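You operate a simulated robot arm through the tools that you are given. There is no shell and no other tool.

The job below is to be done with a simulated two-armed robot. You get a single attempt, and the scene is never put back.

TASK
Hold the meter, press its button and run the load test: low under 50 %, else high.
Fine: one test; the tester ends switched off.

Only the result counts: the job must be done as asked and must still hold three seconds after the hand-in. Knocking over, shifting, dropping, spilling or breaking anything else fails it.

THE ROBOT
Two 7-joint arms with two-finger parallel grippers on one trunk, on a base that drives. Base frame: it is fixed to the floor where the robot stands at the start and does not move with it; the origin is under the middle of the robot, x ahead of it, y to its left, z up. Units: m, rad, N and s.
The left shoulder is at the start at [0.05, 0.168, 1.157], the right one opposite. With the tool pointing down near the work surface each hand reaches from about 0.22 to 0.66 m from the robot's upright axis, wherever it stands, measured 20 degrees to its own side. Places, roughly: meter button [0.5, 0.1, 1]; orange link [0.6, 0.9, 1]; teal link [0.6, 1, 1]; tester switch [0.7, 0.5, 0.9]; tray clamp knob [0.5, 1, 1]. Payload 1.57 kg a hand.
Tool frame (each hand has its own): the origin (TCP) lies between the finger pads and is the grasp point; the fingertips stand 0.03 m ahead of it; z points along the fingers, y is the line along which they close. The gripper opens to 0.08 m. The fingers are 0.017 m wide and 0.012 m thick; the gripper's body (0.04 by 0.082 m) begins 0.08 m behind the TCP.
Orientation is told as [roll, pitch, yaw] about the base's x, y, z axes, in that order, counted from this pose: with the fingers straight down and closing along the base's y, the tool's x points along the base's -x, its y along +y and its z along -z.

THE INTERFACE
- The arms move only by the tool servo_tool. It takes "left_moves", "right_moves" or both (then of equal length, played together; a hand with none holds still); each is text: rows parted by semicolons, each of 7 numbers parted by spaces: the turn, a rotation vector about the tool's x, y, z in rad, then the shift along the tool's x, y, z in m, then the closure, from 0 (fully open) to 1 (shut). In form: wx wy wz x y z hand; .... A call has 1 to 20 rows; each row is the pose to reach, as a shift and turn from the pose commanded when the call began, along the tool's axes at that moment. Each row takes 0.2 s and may step no farther than 0.05 m and 0.15 rad from the row before; otherwise, or with a gripper value out of range, the whole call is refused. Where a pose cannot be reached the arm comes as near as it can. A force on the tool above 40 N (or 10 N above the force at the start of the call, whichever is more), or a blocked arm, ends the call early, and 0.2 s more pass. The fingers move at their own pace (about 0.045 m/s each) and stop on an object; they squeeze with about 34 N. The grip force told is the motor's: it shows also when the fingers shut on nothing. Time passes only in rows, and 0.2 s behind the last, so rows that repeat a pose let the fingers close. The reply holds the time, the measured pose of the TCP, the force on the tool along the base axes, the opening and the grip force, in the units named above and with some noise, with the torque about the TCP (base axes, N m) and any sound that the robot's microphone picked up.
- Cameras (640 x 400 px; columns grow to the right, rows downward): "scene" is now at [0.1188, 0.045, 1.3803]; the picture's right is [0.49, -0.87, 0.00], its down [-0.40, -0.22, -0.89] and it looks along [0.77, 0.44, -0.46] (base axes); focal length 214 px, centre (320, 200). "left" rides on the left gripper at [0.072, 0.007, -0.122] in its tool frame; the picture's right is [-0.09, 1.00, 0.00], its down [-0.84, -0.08, -0.54] and it looks along [-0.54, -0.05, 0.84] (tool axes); focal length 238 px, centre (320, 200). "right" rides on the right gripper at [0.072, -0.007, -0.122] in its tool frame; the picture's right is [0.09, 1.00, 0.00], its down [-0.84, 0.08, -0.54] and it looks along [-0.54, 0.05, 0.84] (tool axes); focal length 238 px, centre (320, 200). There is no depth. A picture from a camera that has moved, and an enlarged one, comes with that camera's place and axes in the base frame and with its lens.
- capture(camera): a new picture of that camera. No time passes.
- move_column(by): slides the trunk up (or, below 0, down) by that many m; the arms and the scene camera ride with it, the base frame stays. It gives what a move gives, with no picture.
- steer(legs): drives the robot by 1 to 6 legs, each [ahead, left, turn to the left] in m, m and rad, along the robot's own axes; the way and the turn of a leg run together, so that a leg with both is an arc; at most 1.5 m and 3.142 rad a leg. The arms and the cameras ride along, it lands a little off, and it stops where it bumps. It gives what a move gives.
- pan_tilt(pan, tilt): turns the head with the scene camera to pan (to the left, within 1.396 rad either way) and tilt (down, from -0.506 to 1.204), counted from straight ahead of the robot. It gives what a move gives.
- close_up(camera, box): a new picture of the part [left, top, right, bottom] of that camera's present view, enlarged. No time passes.
- sign_off(): hands the job in; it is judged then, once.

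Nothing tells you exact positions but the pictures and the camera data. Unless the task says otherwise, let go and move clear before handing in.

The tools are called by a JSON object that holds its "api" and its "payload". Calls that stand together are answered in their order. servo_tool: Moves the arms, as the interface text tells. Its arguments: {"type":"object","properties":{"left_moves":{"type":"string"},"right_moves":{"type":"string"}},"required":[]} The other tools are called the same way: move_column (by) slides the trunk up or down; steer (legs) drives the base; pan_tilt (pan, tilt) turns the head that bears the scene camera; capture (camera) takes a picture; close_up (camera, box) takes an enlarged picture of a part of a camera's view; sign_off () hands the job in.

At the start:

```text
clock: 0.0
left_position: [0.2961, 0.4577, 1.2205]
left_tcp_rot: [0.0, -0.001, 0.002]
left_force: [-0.1, 0.7, -0.2]
left_torque: [-0.01, 0.01, -0.01]
left_gripper_width: 0.0802
left_gripper_force: 0.1
right_position: [0.3478, 0.007, 1.3005]
right_tcp_rot: [-0.001, 0.001, 0.002]
right_force: [0.2, 0.6, 0.6]
right_torque: [0.0, 0.0, -0.02]
right_gripper_width: 0.0799
right_gripper_force: 0.0
trunk travel left (down, up): [-0.325, 0.118]
robot x, y, heading: [-0.0007, 0.0016, 0.001]
head pan, tilt: [0.513, 0.475]
```

scene: 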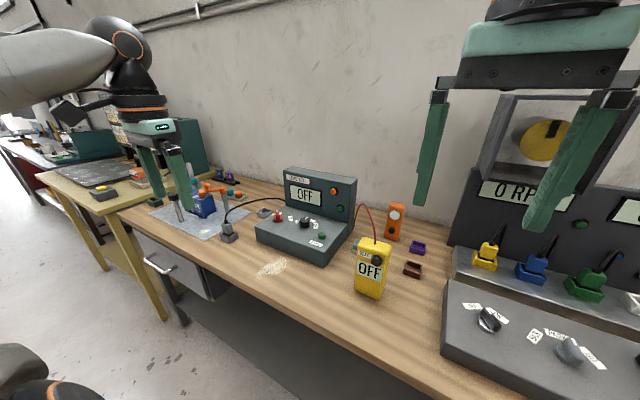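
right: 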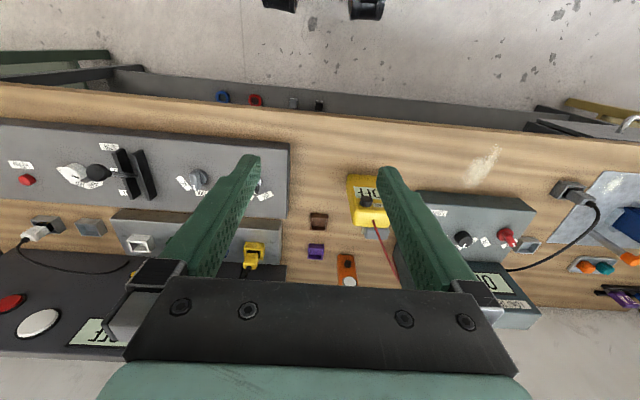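
left: 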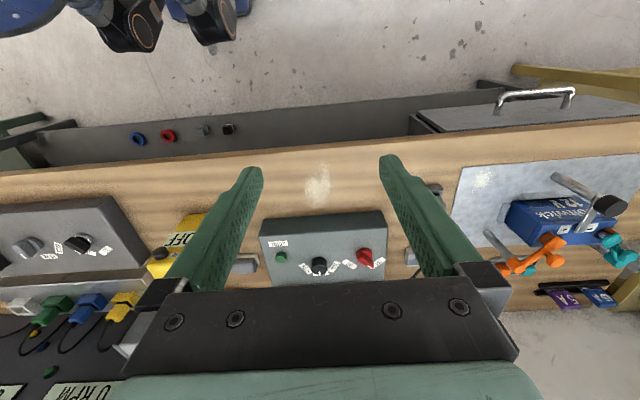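

I see a workbench with a battery on a tray clamp (left), a load tester in the middle, a yellow meter with an "OFF" display, and a motor rig on the right. First I'll look closer at the labels and the layout.

{"api": "close_up", "payload": {"camera": "scene", "box": [240, 150, 440, 310]}}

{"api": "close_up", "payload": {"camera": "scene", "box": [120, 130, 300, 260]}}

{"api": "close_up", "payload": {"camera": "left", "box": [230, 180, 420, 300]}}

{"api": "close_up", "payload": {"camera": "left", "box": [420, 140, 640, 330]}}

{"api": "close_up", "payload": {"camera": "right", "box": [290, 150, 550, 330]}}

```text
2.50 times, centred on (340, 230) of scene
camera zoom: at [0.1188, 0.045, 1.3803], right [0.49, -0.87, 0.0], down [-0.4, -0.22, -0.89], along [0.77, 0.44, -0.46], focal length 536 px, centre (270, 125)
```

zoom: 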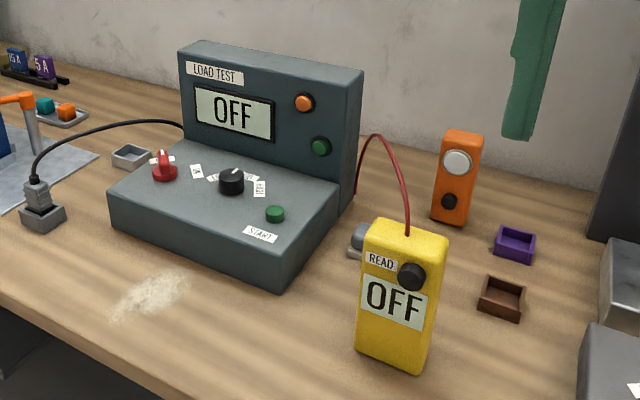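

```text
3.08 times, centred on (210, 195) of scene
camera zoom: at [0.1188, 0.045, 1.3803], right [0.49, -0.87, 0.0], down [-0.4, -0.22, -0.89], along [0.77, 0.44, -0.46], focal length 660 px, centre (658, 215)
```

zoom: 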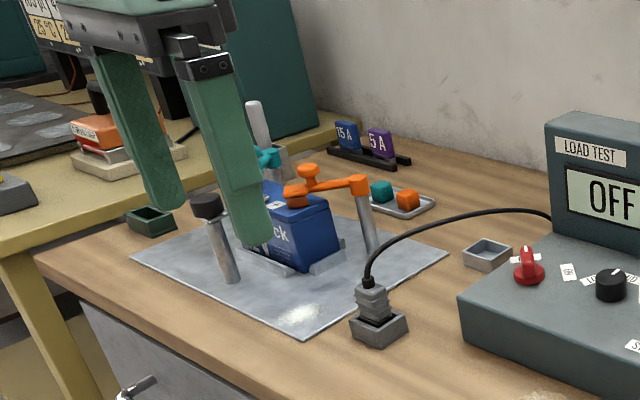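

```text
3.33 times, centred on (325, 240) of left
camera zoom: at [0.2234, 0.4628, 1.3429], right [0.09, 1.0, 0.0], down [0.84, -0.08, 0.54], along [0.54, -0.05, -0.84], focal length 794 px, centre (303, 67)
```

zoom: 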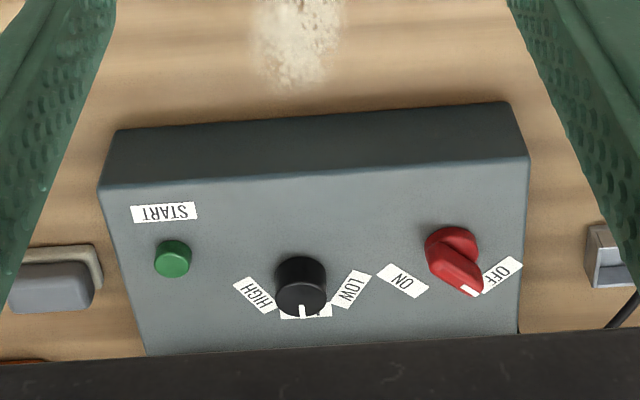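

```text
2.11 times, centred on (530, 235) of left
camera zoom: at [0.2234, 0.4628, 1.3429], right [0.09, 1.0, 0.0], down [0.84, -0.08, 0.54], along [0.54, -0.05, -0.84], focal length 502 px, centre (-122, 126)
```

zoom: 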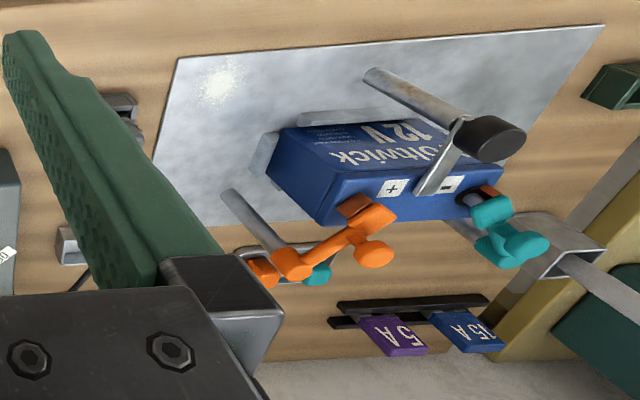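

```text
2.22 times, centred on (420, 240) of right
camera zoom: at [0.2759, -0.0006, 1.4216], right [-0.09, 1.0, 0.0], down [0.84, 0.08, 0.54], along [0.54, 0.05, -0.84], focal length 530 px, centre (98, 111)
```

zoom: 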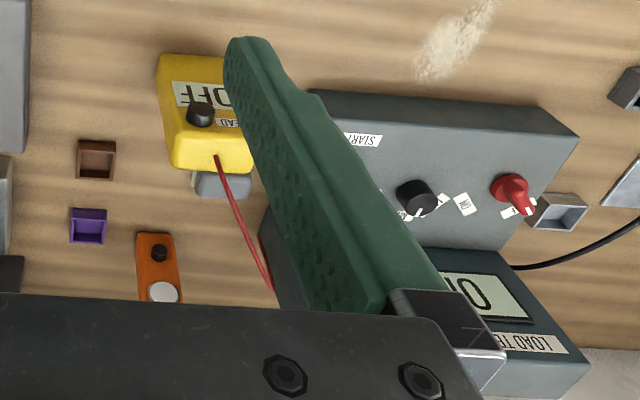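

The meter's READ button triangulates to about (0.547, 0.125, 0.993). I'll look around more with the head before moving the arms.

{"api": "pan_tilt", "payload": {"pan": 0.25, "tilt": 0.75}}

{"api": "capture", "payload": {"camera": "scene"}}

{"api": "close_up", "payload": {"camera": "scene", "box": [220, 100, 420, 225]}}

```text
clock: 0.8
left_position: [0.2961, 0.458, 1.2207]
left_tcp_rot: [0.001, -0.002, 0.0]
left_force: [-0.3, 0.4, 0.1]
left_torque: [-0.03, 0.05, 0.01]
left_gripper_width: 0.0799
left_gripper_force: 0.1
right_position: [0.3481, 0.0059, 1.3003]
right_tcp_rot: [0.0, 0.0, 0.0]
right_force: [1.0, 0.8, -0.6]
right_torque: [-0.02, -0.02, 0.03]
right_gripper_width: 0.0798
right_gripper_force: 0.0
trunk travel left (down, up): [-0.325, 0.118]
robot x, y, heading: [-0.0003, -0.0007, 0.0]
head pan, tilt: [0.25, 0.75]
```

```text
taken
camera scene: at [0.1194, 0.0205, 1.3562], right [0.25, -0.97, 0.0], down [-0.66, -0.17, -0.73], along [0.71, 0.18, -0.68], focal length 214 px, centre (320, 200)
```

scene: 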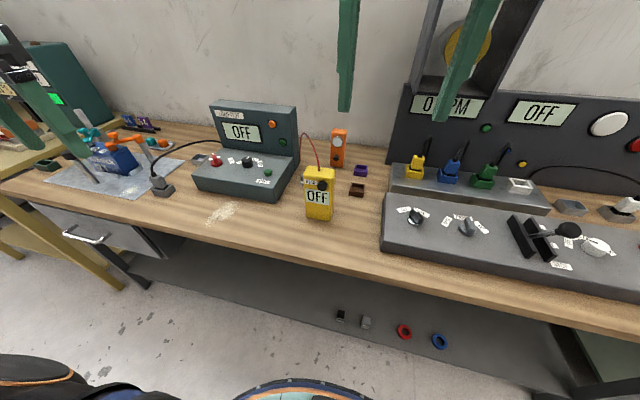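

```text
3.20 times, centred on (320, 162) of scene
camera zoom: at [0.1194, 0.0205, 1.3562], right [0.25, -0.97, 0.0], down [-0.66, -0.17, -0.73], along [0.71, 0.18, -0.68], focal length 686 px, centre (320, 320)
```

zoom: 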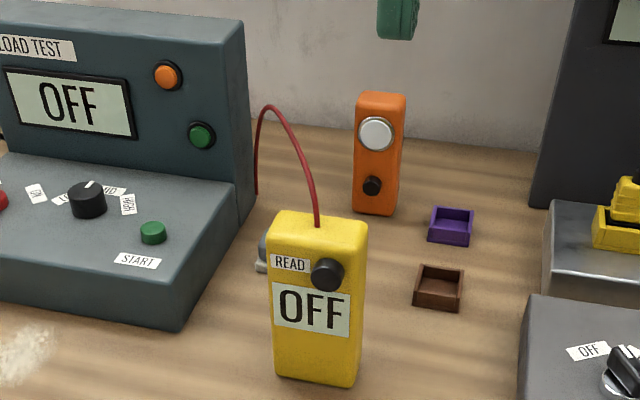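

The meter stands upright on the bench with its READ button facing the robot. I'll take tighter close-ups to measure it.

{"api": "close_up", "payload": {"camera": "right", "box": [320, 160, 420, 222]}}

{"api": "close_up", "payload": {"camera": "scene", "box": [270, 140, 370, 202]}}

{"api": "close_up", "payload": {"camera": "scene", "box": [270, 170, 370, 232]}}

{"api": "capture", "payload": {"camera": "left"}}

```text
6.40 times, centred on (370, 191) of right
camera zoom: at [0.2759, -0.0006, 1.4216], right [-0.09, 1.0, 0.0], down [0.84, 0.08, 0.54], along [0.54, 0.05, -0.84], focal length 1525 px, centre (0, 258)
```

zoom: 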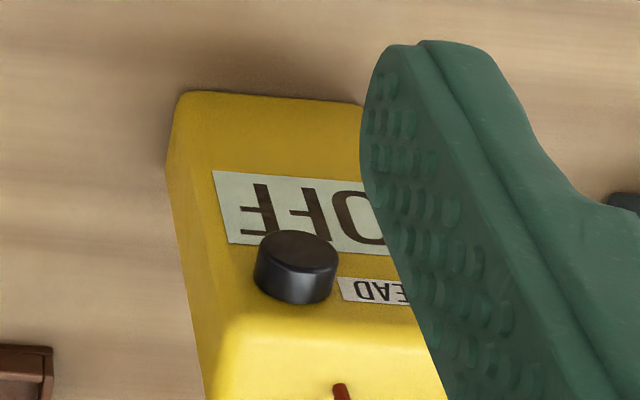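

```text
6.40 times, centred on (320, 171) of scene
camera zoom: at [0.1194, 0.0205, 1.3562], right [0.25, -0.97, 0.0], down [-0.66, -0.17, -0.73], along [0.71, 0.18, -0.68], focal length 1373 px, centre (320, 386)
```

zoom: 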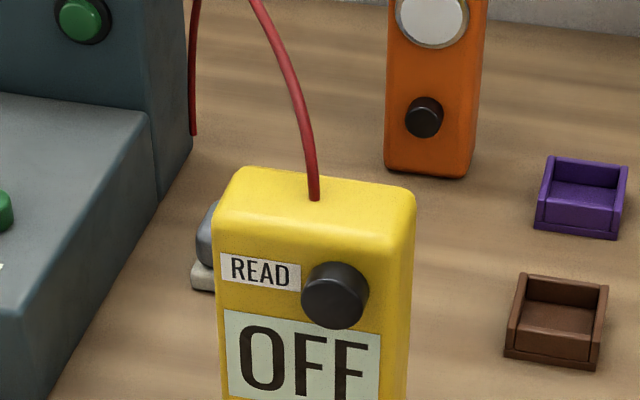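

```text
6.40 times, centred on (320, 201) of scene
camera zoom: at [0.1194, 0.0205, 1.3562], right [0.25, -0.97, 0.0], down [-0.66, -0.17, -0.73], along [0.71, 0.18, -0.68], focal length 1373 px, centre (320, 194)
```

zoom: 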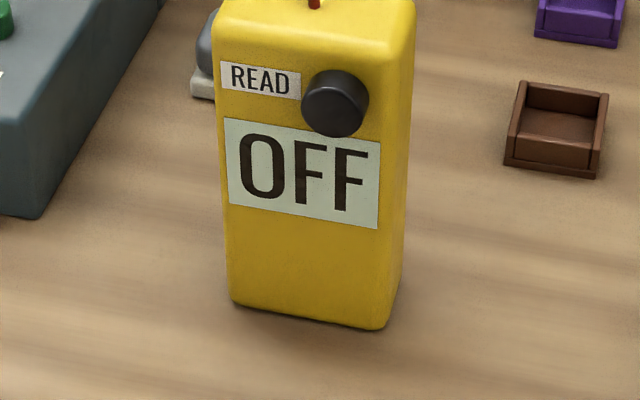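

```text
taken
camera left: at [0.2234, 0.4629, 1.3429], right [0.09, 1.0, 0.0], down [0.84, -0.08, 0.54], along [0.54, -0.05, -0.84], focal length 238 px, centre (320, 200)
```

left: 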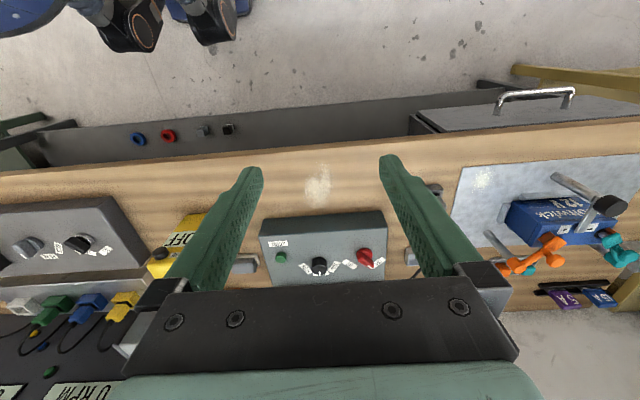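

The meter measures roughly x 0.547–0.590, y 0.099–0.175, z 0.867–1.025, with the button tip near (0.535, 0.12, 1.00). Next I'll study the battery station with the present cameras.

{"api": "close_up", "payload": {"camera": "left", "box": [480, 160, 640, 260]}}

{"api": "close_up", "payload": {"camera": "left", "box": [480, 210, 640, 310]}}

{"api": "pan_tilt", "payload": {"pan": 1.0, "tilt": 0.4}}

{"api": "capture", "payload": {"camera": "scene"}}

```text
4.00 times, centred on (560, 210) of left
camera zoom: at [0.2234, 0.4629, 1.3429], right [0.09, 1.0, 0.0], down [0.84, -0.08, 0.54], along [0.54, -0.05, -0.84], focal length 953 px, centre (-640, 160)
```

zoom: 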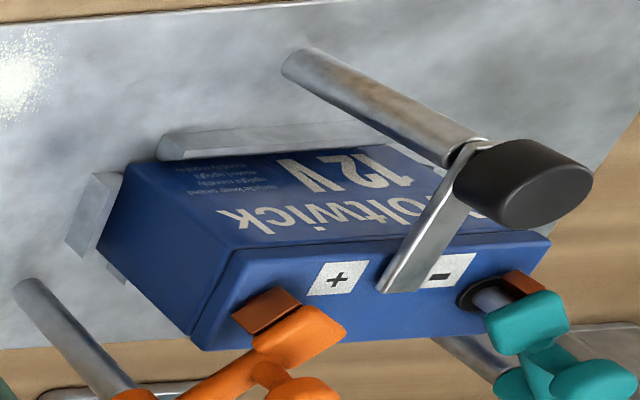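

```text
4.00 times, centred on (560, 260) of left
camera zoom: at [0.2234, 0.4629, 1.3429], right [0.09, 1.0, 0.0], down [0.84, -0.08, 0.54], along [0.54, -0.05, -0.84], focal length 953 px, centre (-640, -40)
```

zoom: 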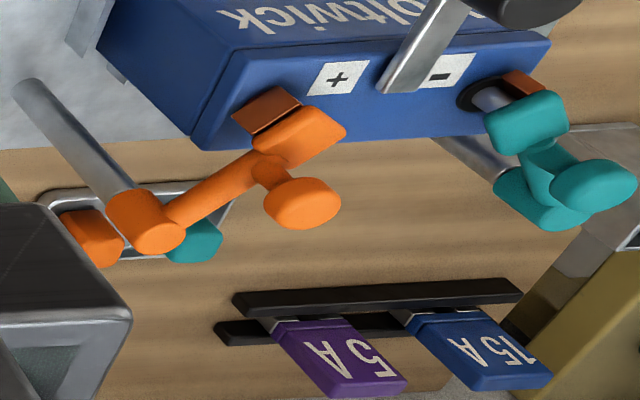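

```text
clock: 1.9
left_position: [0.2954, 0.4577, 1.2211]
left_tcp_rot: [0.0, -0.002, 0.002]
left_force: [0.0, -0.6, 0.5]
left_torque: [0.0, -0.07, 0.02]
left_gripper_width: 0.0802
left_gripper_force: 0.0
right_position: [0.3471, 0.0062, 1.2998]
right_tcp_rot: [0.001, -0.002, -0.001]
right_force: [0.0, -0.1, -0.4]
right_torque: [0.02, 0.01, 0.0]
right_gripper_width: 0.08
right_gripper_force: 0.1
trunk travel left (down, up): [-0.325, 0.118]
robot x, y, heading: [-0.0018, -0.0025, -0.0]
head pan, tilt: [1.0, 0.4]
```

```text
taken
camera scene: at [0.0892, 0.0779, 1.3872], right [0.84, -0.54, 0.0], down [-0.21, -0.33, -0.92], along [0.5, 0.77, -0.39], focal length 214 px, centre (320, 200)
```

scene: 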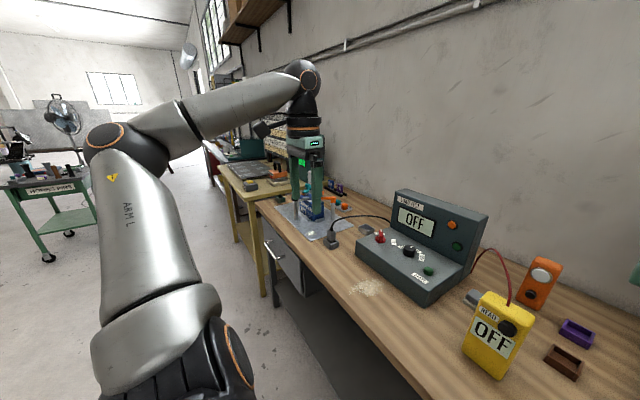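

The links are swing arms on posts near the battery's + and − terminals; I need a closer look to see whether they are seated. I'll strafe left so the left-hand camera can view the battery station.

{"api": "steer", "payload": {"legs": [[0.0, 0.4, 0.0]]}}

{"api": "capture", "payload": {"camera": "left"}}

{"api": "capture", "payload": {"camera": "scene"}}

{"api": "capture", "payload": {"camera": "right"}}

```text
clock: 6.0
left_position: [0.2939, 0.8618, 1.2199]
left_tcp_rot: [0.001, -0.002, 0.007]
left_force: [1.4, 0.0, 0.0]
left_torque: [-0.01, 0.02, 0.0]
left_gripper_width: 0.0803
left_gripper_force: 0.2
right_position: [0.347, 0.4114, 1.3002]
right_tcp_rot: [0.0, 0.001, 0.002]
right_force: [0.0, 0.1, 0.0]
right_torque: [0.02, 0.01, 0.02]
right_gripper_width: 0.08
right_gripper_force: 0.0
trunk travel left (down, up): [-0.325, 0.118]
robot x, y, heading: [-0.0017, 0.406, 0.004]
head pan, tilt: [1.0, 0.4]
```

```text
taken
camera left: at [0.2212, 0.8672, 1.3429], right [0.09, 1.0, 0.0], down [0.84, -0.07, 0.54], along [0.54, -0.05, -0.84], focal length 238 px, centre (320, 200)
```

left: 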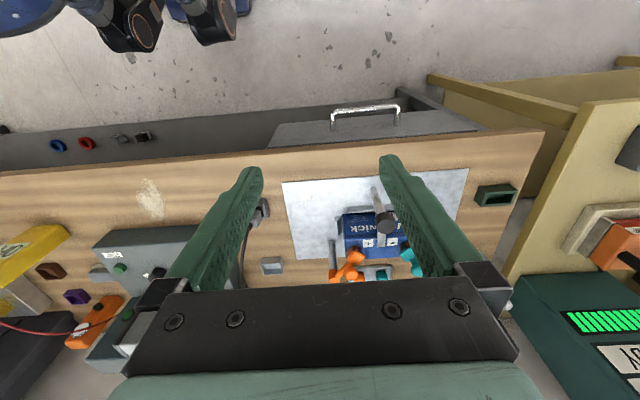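

```text
taken
camera scene: at [0.0882, 0.4819, 1.3872], right [0.84, -0.54, 0.0], down [-0.21, -0.33, -0.92], along [0.5, 0.78, -0.39], focal length 214 px, centre (320, 200)
```

scene: 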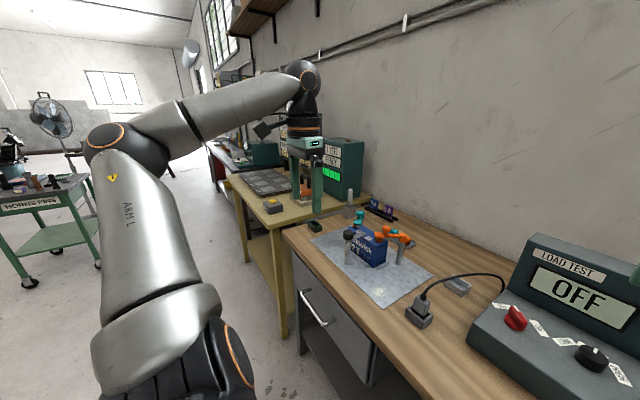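

```text
taken
camera right: at [0.2752, 0.4039, 1.4216], right [-0.1, 1.0, 0.0], down [0.84, 0.08, 0.54], along [0.54, 0.05, -0.84], focal length 238 px, centre (320, 200)
```

right: 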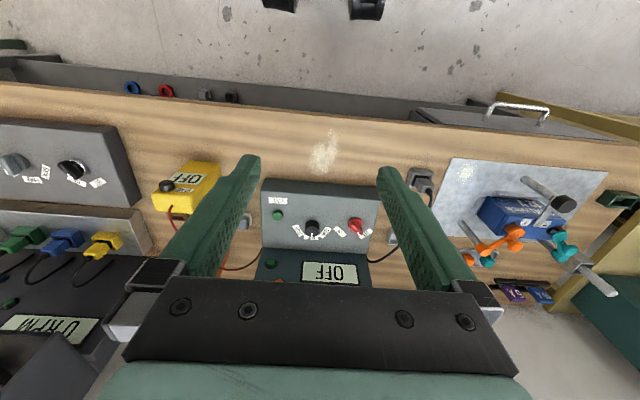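

{"api": "close_up", "payload": {"camera": "scene", "box": [300, 190, 460, 290]}}

{"api": "close_up", "payload": {"camera": "left", "box": [270, 150, 480, 290]}}

{"api": "close_up", "payload": {"camera": "right", "box": [400, 150, 640, 310]}}

{"api": "close_up", "payload": {"camera": "right", "box": [250, 170, 400, 290]}}

```text
4.00 times, centred on (380, 240) of scene
camera zoom: at [0.0882, 0.4819, 1.3872], right [0.84, -0.54, 0.0], down [-0.21, -0.33, -0.92], along [0.5, 0.78, -0.39], focal length 858 px, centre (80, 40)
```

zoom: 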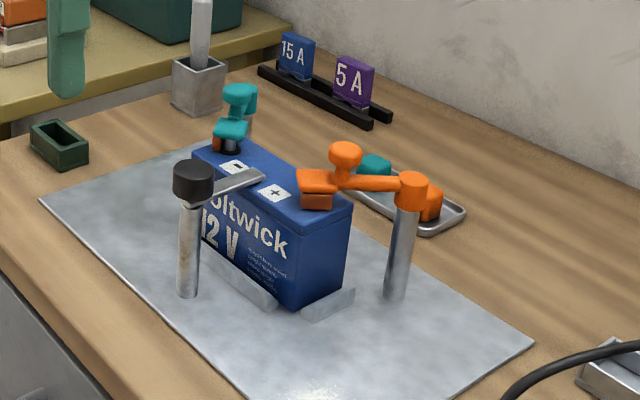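

```text
2.86 times, centred on (375, 220) of left
camera zoom: at [0.2212, 0.8672, 1.3429], right [0.09, 1.0, 0.0], down [0.84, -0.07, 0.54], along [0.54, -0.05, -0.84], focal length 681 px, centre (163, 143)
```

zoom: 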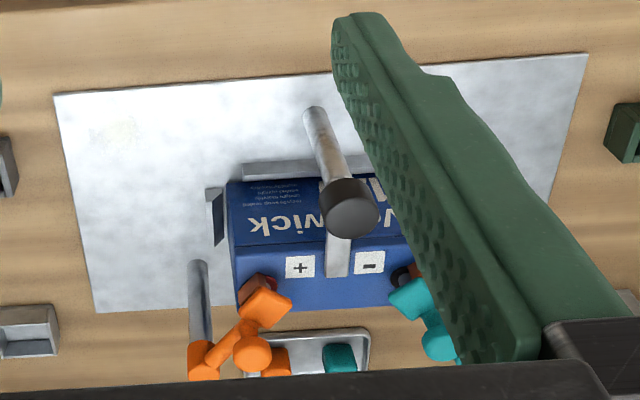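

```text
2.50 times, centred on (520, 230) of right
camera zoom: at [0.2752, 0.4039, 1.4216], right [-0.1, 1.0, 0.0], down [0.84, 0.08, 0.54], along [0.54, 0.05, -0.84], focal length 596 px, centre (-180, 125)
```

zoom: 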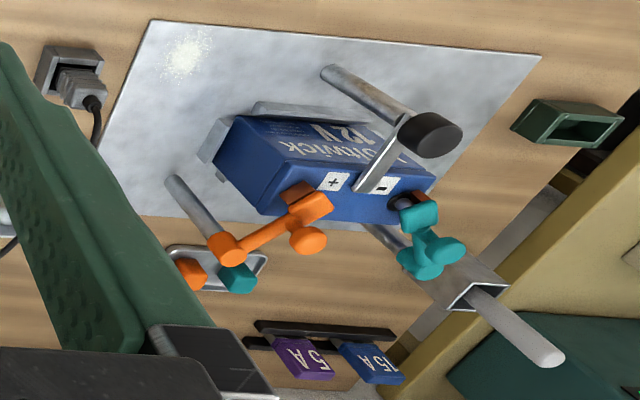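

```text
3.33 times, centred on (325, 230) of right
camera zoom: at [0.2752, 0.4039, 1.4216], right [-0.1, 1.0, 0.0], down [0.84, 0.08, 0.54], along [0.54, 0.05, -0.84], focal length 794 px, centre (303, 100)
```

zoom: 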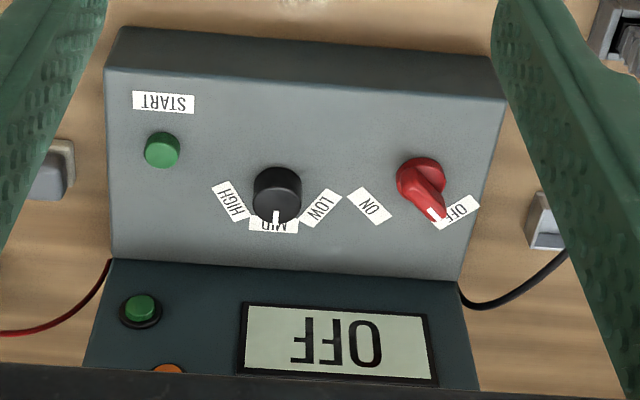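

The tester has LOW/MID/HIGH selector (now MID), red switch at OFF, and a START button. I need a better look at the links, so I'll strafe further left and bring the left camera over the battery.

{"api": "steer", "payload": {"legs": [[0.0, 0.3, 0.0]]}}

{"api": "pan_tilt", "payload": {"pan": 0.35, "tilt": 0.5}}

{"api": "capture", "payload": {"camera": "scene"}}

{"api": "close_up", "payload": {"camera": "scene", "box": [220, 120, 420, 245]}}

{"api": "capture", "payload": {"camera": "right"}}

```text
clock: 9.1
left_position: [0.2964, 1.1508, 1.2203]
left_tcp_rot: [0.0, -0.002, 0.0]
left_force: [0.6, -0.5, -0.1]
left_torque: [-0.02, 0.03, 0.02]
left_gripper_width: 0.0802
left_gripper_force: 0.0
right_position: [0.3475, 0.6992, 1.3002]
right_tcp_rot: [-0.001, 0.001, -0.002]
right_force: [0.2, -0.3, -0.3]
right_torque: [-0.02, 0.0, 0.02]
right_gripper_width: 0.0803
right_gripper_force: 0.0
trunk travel left (down, up): [-0.325, 0.118]
robot x, y, heading: [-0.0026, 0.6954, -0.002]
head pan, tilt: [1.0, 0.4]
```

```text
clock: 10.1
left_position: [0.2955, 1.151, 1.2205]
left_tcp_rot: [0.001, 0.0, 0.0]
left_force: [-0.4, 0.1, 0.5]
left_torque: [-0.02, -0.01, 0.02]
left_gripper_width: 0.0799
left_gripper_force: 0.1
right_position: [0.3467, 0.7005, 1.3005]
right_tcp_rot: [0.0, -0.001, -0.004]
right_force: [0.5, 0.4, 0.1]
right_torque: [0.02, -0.01, 0.01]
right_gripper_width: 0.0799
right_gripper_force: 0.0
trunk travel left (down, up): [-0.325, 0.118]
robot x, y, heading: [0.0021, 0.6964, -0.006]
head pan, tilt: [0.351, 0.499]
```

```text
taken
camera scene: at [0.1239, 0.725, 1.3781], right [0.34, -0.94, 0.0], down [-0.45, -0.16, -0.88], along [0.83, 0.3, -0.48], focal length 214 px, centre (320, 200)
```

scene: 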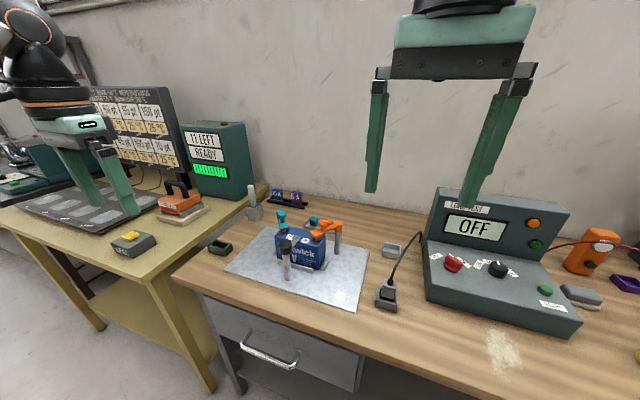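

```text
3.20 times, centred on (320, 182) of scene
camera zoom: at [0.1239, 0.725, 1.3781], right [0.34, -0.94, 0.0], down [-0.45, -0.16, -0.88], along [0.83, 0.3, -0.48], focal length 686 px, centre (320, 256)
```

zoom: 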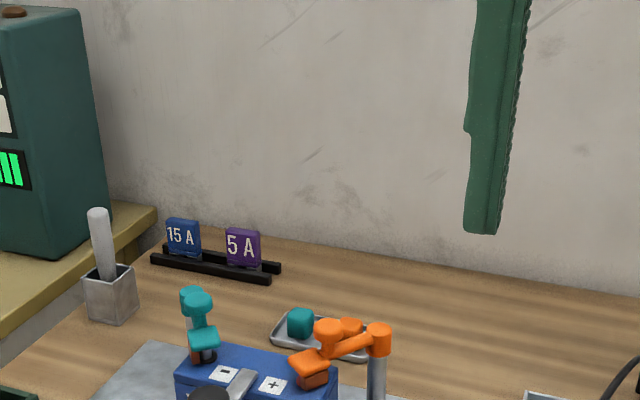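

```text
taken
camera right: at [0.2752, 0.6927, 1.4216], right [-0.09, 1.0, 0.0], down [0.84, 0.07, 0.54], along [0.54, 0.05, -0.84], focal length 238 px, centre (320, 200)
```

right: 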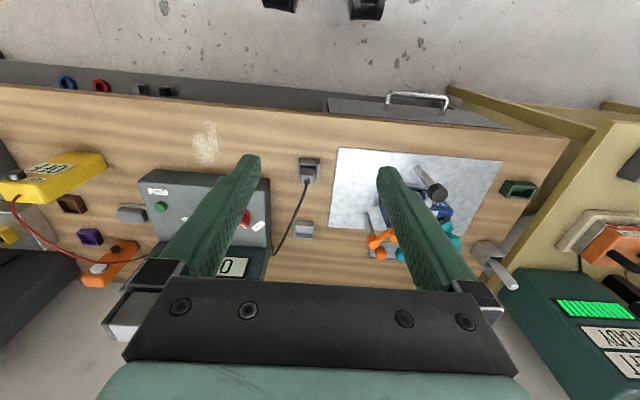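

{"api": "close_up", "payload": {"camera": "scene", "box": [260, 195, 360, 257]}}

{"api": "close_up", "payload": {"camera": "scene", "box": [220, 180, 400, 292]}}

{"api": "close_up", "payload": {"camera": "scene", "box": [360, 180, 600, 340]}}

```text
6.40 times, centred on (310, 226) of scene
camera zoom: at [0.1239, 0.725, 1.3781], right [0.34, -0.94, 0.0], down [-0.45, -0.16, -0.88], along [0.83, 0.3, -0.48], focal length 1373 px, centre (384, 34)
```

zoom: 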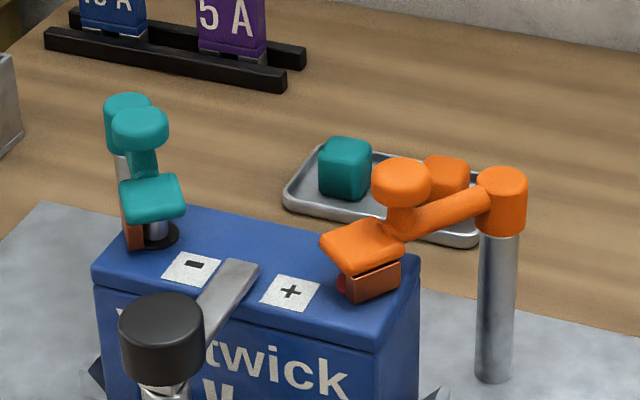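

```text
3.56 times, centred on (310, 236) of scene
camera zoom: at [0.1239, 0.725, 1.3781], right [0.34, -0.94, 0.0], down [-0.45, -0.16, -0.88], along [0.83, 0.3, -0.48], focal length 763 px, centre (356, 72)
```

zoom: 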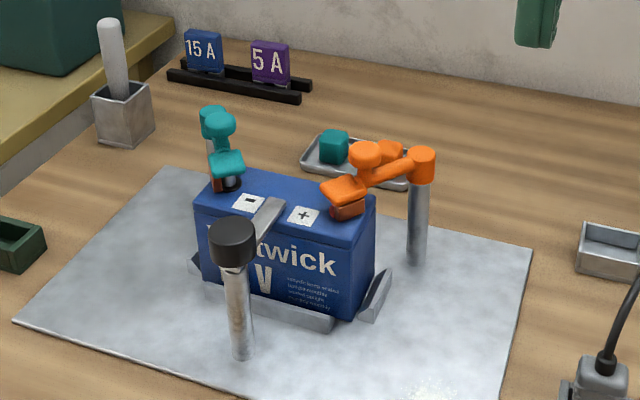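

```text
2.50 times, centred on (480, 260) of scene
camera zoom: at [0.1239, 0.725, 1.3781], right [0.34, -0.94, 0.0], down [-0.45, -0.16, -0.88], along [0.83, 0.3, -0.48], focal length 536 px, centre (-80, 50)
```

zoom: 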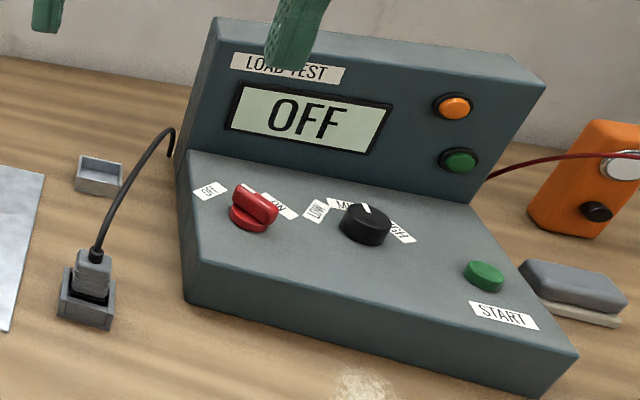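

Both links appear to be seated on the terminals, the clamp is over the battery, and the plug is in. I'll go back to the meter (centred in front of me), planning to grip it with the right hand from its right side and press READ with the left.

{"api": "steer", "payload": {"legs": [[0.0, -0.55, 0.006]]}}

{"api": "pan_tilt", "payload": {"pan": 0.0, "tilt": 0.7}}

{"api": "servo_tool", "payload": {"right_moves": "0 0 0.145 0 0 0 0; 0 0 0.29 0 0 0 0; 0 0 0.435 0 0 0 0; 0 0 0.58 0 0 0 0; 0 0 0.725 0 0 0 0; 0 0 0.87 0 0 0 0; 0 0 1.015 0 0 0 0; 0 0 1.16 0 0 0 0; 0 0 1.305 0 0 0 0; 0 0 1.45 0 0 0 0; 0 0 1.5708 0 0 0 0"}}

{"api": "capture", "payload": {"camera": "scene"}}

```text
clock: 15.4
left_position: [0.2916, 0.6135, 1.2203]
left_tcp_rot: [-0.001, -0.001, 0.013]
left_force: [0.6, 0.5, 0.0]
left_torque: [0.0, 0.01, -0.02]
left_gripper_width: 0.0797
left_gripper_force: 0.0
right_position: [0.3493, 0.1621, 1.2993]
right_tcp_rot: [0.001, 0.001, 0.011]
right_force: [-0.1, 0.0, 0.5]
right_torque: [-0.02, 0.01, -0.01]
right_gripper_width: 0.08
right_gripper_force: 0.0
trunk travel left (down, up): [-0.325, 0.118]
robot x, y, heading: [0.0021, 0.1512, 0.011]
head pan, tilt: [0.351, 0.499]
```

```text
clock: 16.2
left_position: [0.2924, 0.6136, 1.2213]
left_tcp_rot: [0.001, -0.003, 0.014]
left_force: [0.7, -0.1, 0.4]
left_torque: [0.04, 0.0, 0.0]
left_gripper_width: 0.0802
left_gripper_force: 0.1
right_position: [0.349, 0.1637, 1.2997]
right_tcp_rot: [0.001, 0.001, 0.013]
right_force: [0.2, -0.5, 0.4]
right_torque: [0.0, 0.02, -0.02]
right_gripper_width: 0.0798
right_gripper_force: 0.1
trunk travel left (down, up): [-0.325, 0.118]
robot x, y, heading: [0.0001, 0.1521, 0.007]
head pan, tilt: [0.0, 0.7]
```

```text
clock: 18.6
left_position: [0.2926, 0.6121, 1.2197]
left_tcp_rot: [0.0, -0.002, 0.015]
left_force: [-0.2, -0.4, -0.1]
left_torque: [0.0, -0.04, 0.02]
left_gripper_width: 0.08
left_gripper_force: 0.0
right_position: [0.3482, 0.1627, 1.2998]
right_tcp_rot: [0.0, 0.001, -1.563]
right_force: [0.7, -0.1, 0.4]
right_torque: [-0.02, -0.01, -0.03]
right_gripper_width: 0.0801
right_gripper_force: 0.1
trunk travel left (down, up): [-0.325, 0.118]
robot x, y, heading: [0.0012, 0.1523, 0.016]
head pan, tilt: [0.0, 0.7]
```

```text
taken
camera scene: at [0.1259, 0.1533, 1.3604], right [0.01, -1.0, 0.0], down [-0.64, -0.01, -0.76], along [0.76, 0.01, -0.64], focal length 214 px, centre (320, 200)
```

scene: 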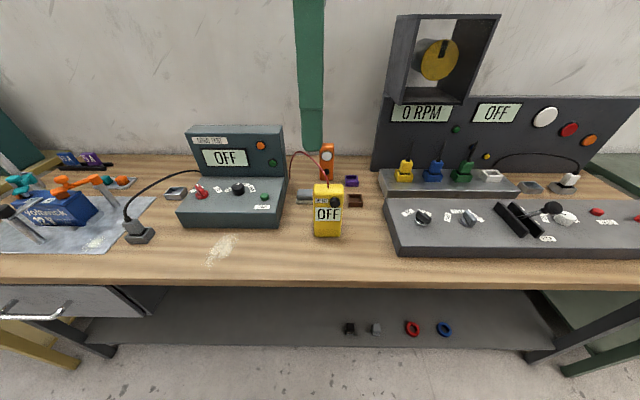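

The right hand is yawed −90° now. I'll re-measure the meter from this position before approaching.

{"api": "close_up", "payload": {"camera": "scene", "box": [280, 170, 380, 242]}}

{"api": "capture", "payload": {"camera": "right"}}

```text
5.56 times, centred on (330, 206) of scene
camera zoom: at [0.1259, 0.1533, 1.3604], right [0.01, -1.0, 0.0], down [-0.64, -0.01, -0.76], along [0.76, 0.01, -0.64], focal length 1192 px, centre (264, 167)
```

zoom: 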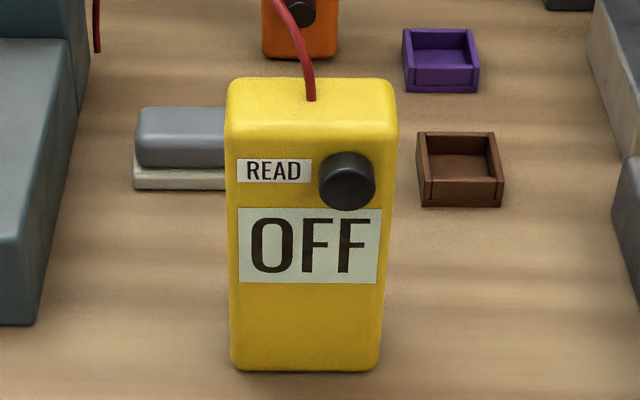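

```text
taken
camera right: at [0.342, 0.2341, 1.4217], right [0.99, 0.1, 0.0], down [0.09, -0.84, 0.54], along [0.05, -0.54, -0.84], focal length 238 px, centre (320, 200)
```

right: 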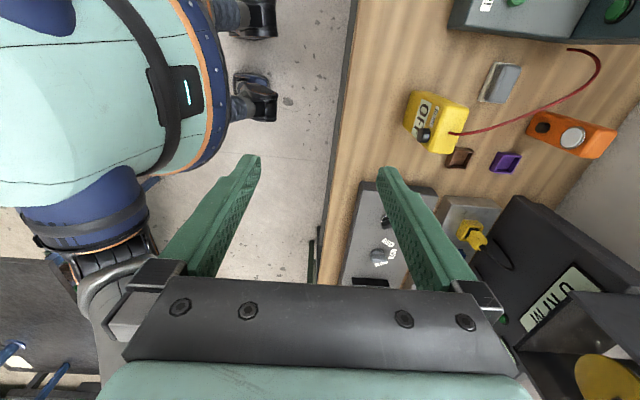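

{"api": "close_up", "payload": {"camera": "right", "box": [385, 75, 485, 137]}}

{"api": "close_up", "payload": {"camera": "right", "box": [385, 100, 485, 162]}}

```text
6.40 times, centred on (435, 106) of right
camera zoom: at [0.342, 0.2341, 1.4217], right [0.99, 0.1, 0.0], down [0.09, -0.84, 0.54], along [0.05, -0.54, -0.84], focal length 1525 px, centre (-416, 802)
```

zoom: 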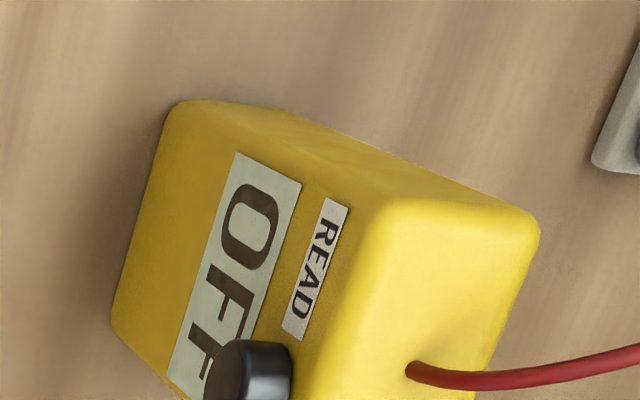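

```text
6.40 times, centred on (435, 131) of right
camera zoom: at [0.342, 0.2341, 1.4217], right [0.99, 0.1, 0.0], down [0.09, -0.84, 0.54], along [0.05, -0.54, -0.84], focal length 1525 px, centre (-416, 642)
```

zoom: 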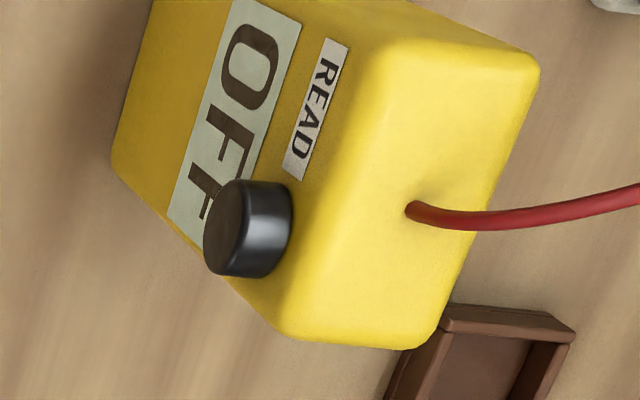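

Triangulation puts the meter at x 0.541–0.582, y 0.098–0.176, z 0.868–1.03, with the button tip near (0.526, 0.121, 1.012). I'll check the height of the motor control box on the right before bringing the right hand in from that side.

{"api": "close_up", "payload": {"camera": "scene", "box": [340, 150, 480, 262]}}

{"api": "close_up", "payload": {"camera": "right", "box": [330, 130, 530, 290]}}

```text
3.57 times, centred on (410, 206) of scene
camera zoom: at [0.1259, 0.1533, 1.3604], right [0.01, -1.0, 0.0], down [-0.64, -0.01, -0.76], along [0.76, 0.01, -0.64], focal length 766 px, centre (-1, 179)
```

zoom: 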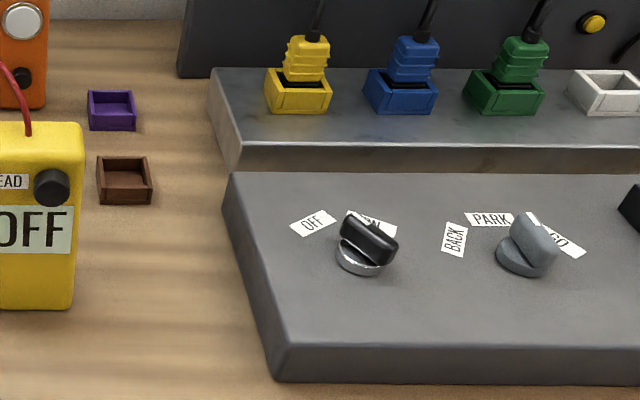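

```text
2.50 times, centred on (430, 210) of right
camera zoom: at [0.342, 0.2341, 1.4217], right [0.99, 0.1, 0.0], down [0.09, -0.84, 0.54], along [0.05, -0.54, -0.84], focal length 596 px, centre (45, 175)
```

zoom: 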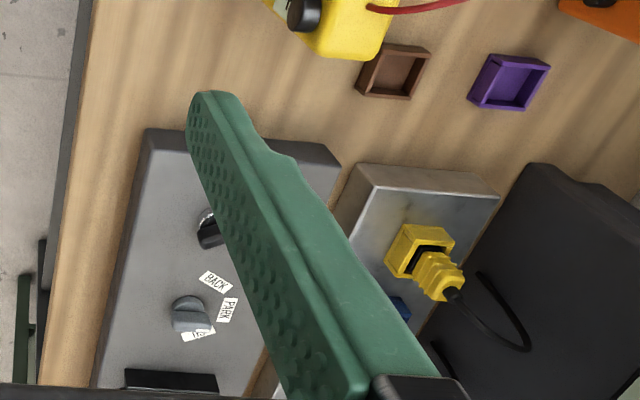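

The control box is only ~0.91 high, so the right hand can come in tilted ~60°. I'll tilt the right hand and bring it to an intermediate point, and simultaneously pitch the left hand forward and close its fingers.

{"api": "servo_tool", "payload": {"right_moves": "0 0.131 0 -0.0204 0.014 0.0125 0; 0 0.262 0 -0.0408 0.028 0.025 0; 0 0.393 0 -0.0611 0.042 0.0375 0; 0 0.524 0 -0.0815 0.056 0.05 0; 0 0.654 0 -0.1019 0.07 0.0625 0; 0 0.785 0 -0.1223 0.084 0.075 0; 0 0.916 0 -0.1426 0.098 0.0875 0; 0 1.047 0 -0.163 0.112 0.10 0", "left_moves": "0 -0.131 0 0 0 0 1; 0 -0.262 0 0 0 0 1; 0 -0.393 0 0 0 0 1; 0 -0.524 0 0 0 0 1; 0 -0.654 0 0 0 0 1; 0 -0.785 0 0 0 0 1; 0 -0.916 0 0 0 0 1; 0 -1.047 0 0 0 0 1"}}

{"api": "capture", "payload": {"camera": "scene"}}

{"api": "capture", "payload": {"camera": "right"}}

```text
clock: 20.4
left_position: [0.2927, 0.6119, 1.2224]
left_tcp_rot: [0.004, -1.051, 0.014]
left_force: [0.2, 0.2, 0.1]
left_torque: [0.04, 0.0, 0.01]
left_gripper_width: 0.0001
left_gripper_force: 21.1
right_position: [0.4601, -0.0004, 1.1985]
right_tcp_rot: [0.0, 1.048, -1.558]
right_force: [-0.1, 0.3, 0.0]
right_torque: [0.02, 0.03, 0.0]
right_gripper_width: 0.0801
right_gripper_force: 0.1
trunk travel left (down, up): [-0.325, 0.118]
robot x, y, heading: [0.0011, 0.1521, 0.016]
head pan, tilt: [0.0, 0.7]
```

```text
taken
camera scene: at [0.1258, 0.1528, 1.3604], right [0.01, -1.0, 0.0], down [-0.64, -0.01, -0.77], along [0.76, 0.01, -0.64], focal length 214 px, centre (320, 200)
```

scene: 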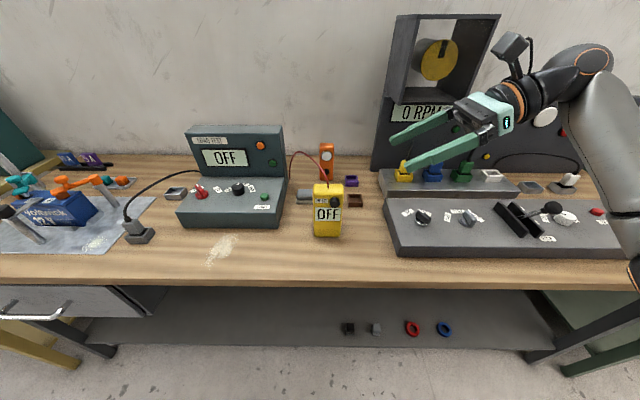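

```text
taken
camera right: at [0.4541, -0.0713, 1.3208], right [1.0, 0.06, 0.08], down [0.09, -0.89, -0.46], along [0.04, 0.46, -0.89], focal length 238 px, centre (320, 200)
```

right: 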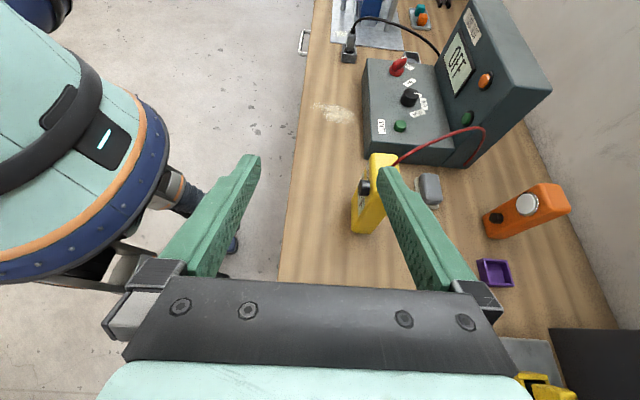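

The wrist camera sits above the right gripper, as predicted. I'll move the right hand to a waypoint to the right of the meter and check clearances.

{"api": "servo_tool", "payload": {"right_moves": "0 0 0 -0.0298 0.0205 0.0077 0; 0 0 0 -0.0596 0.041 0.0154 0; 0 0 0 -0.0894 0.0615 0.0231 0; 0 0 0 -0.1192 0.082 0.0308 0; 0 0 0 -0.149 0.1025 0.0385 0"}}

{"api": "capture", "payload": {"camera": "scene"}}

{"api": "capture", "payload": {"camera": "right"}}

```text
clock: 21.6
left_position: [0.293, 0.6129, 1.22]
left_tcp_rot: [0.001, -1.049, 0.014]
left_force: [-0.5, -0.4, -0.1]
left_torque: [0.0, -0.01, -0.01]
left_gripper_width: 0.0001
left_gripper_force: 21.7
right_position: [0.5656, -0.0399, 1.0501]
right_tcp_rot: [-0.002, 1.047, -1.559]
right_force: [-0.6, -0.2, -1.1]
right_torque: [0.0, -0.02, 0.03]
right_gripper_width: 0.0797
right_gripper_force: 0.1
trunk travel left (down, up): [-0.325, 0.118]
robot x, y, heading: [-0.0009, 0.1526, 0.012]
head pan, tilt: [0.0, 0.7]
```

```text
taken
camera scene: at [0.1262, 0.1534, 1.3603], right [0.01, -1.0, 0.0], down [-0.64, -0.01, -0.76], along [0.76, 0.01, -0.64], focal length 214 px, centre (320, 200)
```

scene: 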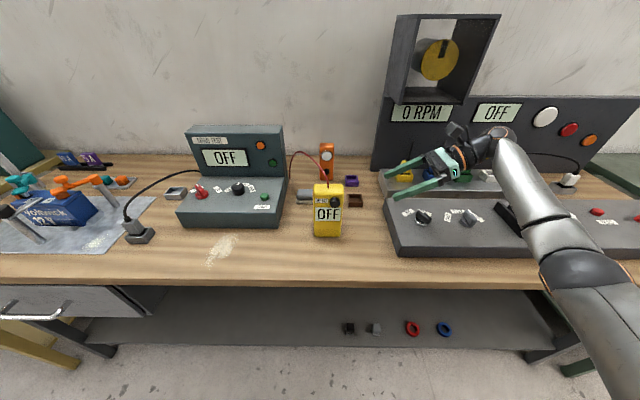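

```text
taken
camera right: at [0.5603, -0.1104, 1.1731], right [1.0, 0.06, 0.08], down [0.09, -0.89, -0.45], along [0.04, 0.46, -0.89], focal length 238 px, centre (320, 200)
```

right: 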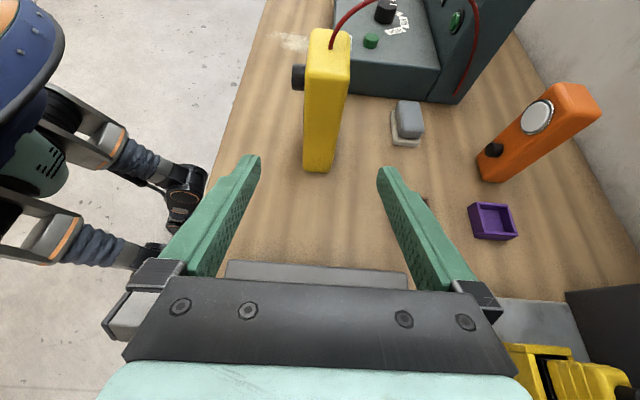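

The meter lies between the open fingers in the right camera's view. Moving to pre-grasp along the tool's axis.

{"api": "servo_tool", "payload": {"right_moves": "0 0 0 -0.01 0 0.03 0; 0 0 0 -0.02 0 0.06 0; 0 0 0 -0.029 0 0.09 0"}}

{"api": "capture", "payload": {"camera": "scene"}}

{"api": "capture", "payload": {"camera": "right"}}

```text
clock: 22.4
left_position: [0.2915, 0.6127, 1.2209]
left_tcp_rot: [0.0, -1.049, 0.014]
left_force: [-0.8, 0.0, 0.2]
left_torque: [0.04, 0.0, -0.01]
left_gripper_width: 0.0
left_gripper_force: 22.2
right_position: [0.5635, 0.0257, 0.9798]
right_tcp_rot: [0.001, 1.049, -1.56]
right_force: [0.0, 0.4, -0.3]
right_torque: [0.01, 0.01, 0.04]
right_gripper_width: 0.08
right_gripper_force: 0.0
trunk travel left (down, up): [-0.325, 0.118]
robot x, y, heading: [0.0035, 0.1457, 0.018]
head pan, tilt: [0.0, 0.7]
```

```text
taken
camera scene: at [0.126, 0.1535, 1.3604], right [0.01, -1.0, 0.0], down [-0.64, -0.01, -0.76], along [0.76, 0.01, -0.64], focal length 214 px, centre (320, 200)
```

scene: 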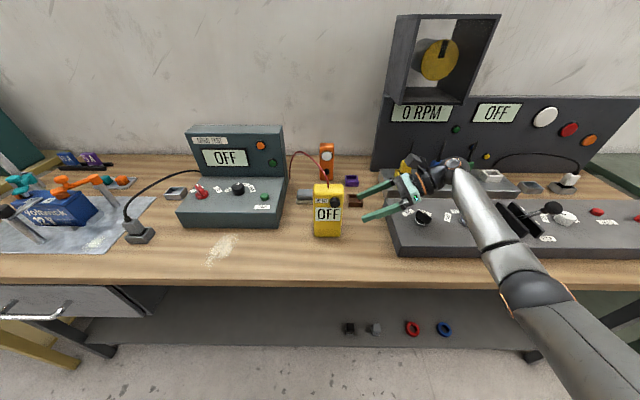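

```text
taken
camera right: at [0.558, -0.0455, 1.1023], right [1.0, 0.06, 0.08], down [0.09, -0.89, -0.45], along [0.04, 0.46, -0.89], focal length 238 px, centre (320, 200)
```

right: 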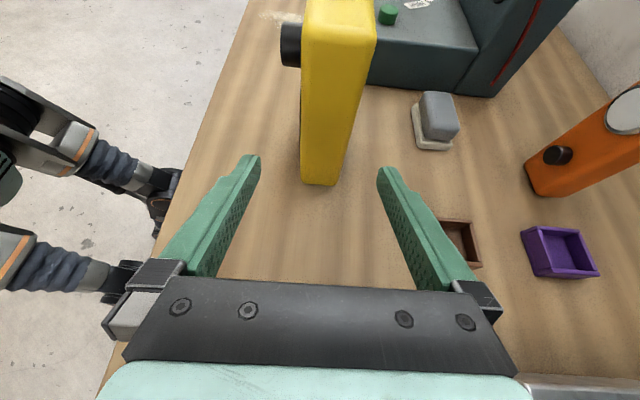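

The meter is centred between the fingers. Advancing 0.107 m along the fingers, then closing.

{"api": "servo_tool", "payload": {"right_moves": "0 0 0 0 0.001 0.027 0; 0 0 0 0 0.002 0.054 0; 0 0 0 0 0.003 0.081 0; 0 0 0 0 0.003 0.107 0"}}

{"api": "capture", "payload": {"camera": "scene"}}

{"api": "capture", "payload": {"camera": "right"}}

```text
clock: 23.4
left_position: [0.2928, 0.6121, 1.2217]
left_tcp_rot: [0.0, -1.049, 0.014]
left_force: [0.1, -0.8, -0.3]
left_torque: [0.01, 0.01, 0.02]
left_gripper_width: 0.0
left_gripper_force: 21.3
right_position: [0.5624, 0.1172, 0.9249]
right_tcp_rot: [-0.001, 1.046, -1.563]
right_force: [0.0, 1.0, -0.4]
right_torque: [0.03, 0.02, 0.03]
right_gripper_width: 0.08
right_gripper_force: 0.0
trunk travel left (down, up): [-0.325, 0.118]
robot x, y, heading: [0.0019, 0.1544, 0.016]
head pan, tilt: [0.0, 0.7]
```

```text
taken
camera scene: at [0.1259, 0.1535, 1.3604], right [0.01, -1.0, 0.0], down [-0.64, -0.01, -0.76], along [0.76, 0.01, -0.64], focal length 214 px, centre (320, 200)
```

scene: 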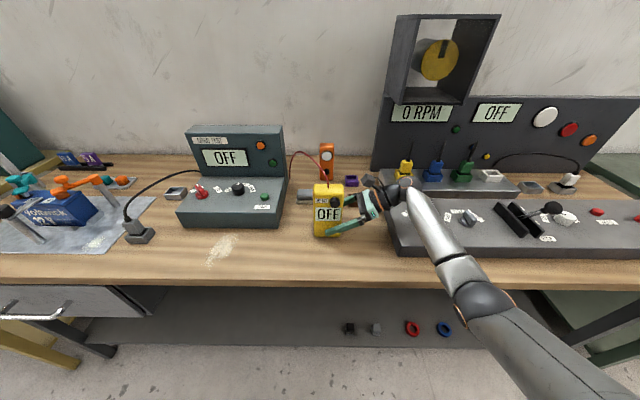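

```text
taken
camera right: at [0.5572, 0.048, 1.0486], right [1.0, 0.06, 0.08], down [0.09, -0.89, -0.45], along [0.04, 0.46, -0.89], focal length 238 px, centre (320, 200)
```

right: 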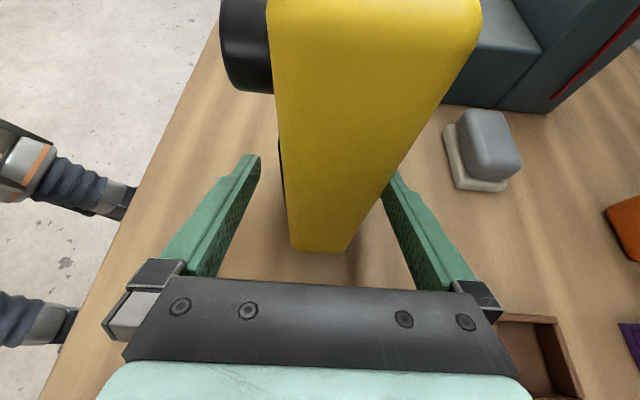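

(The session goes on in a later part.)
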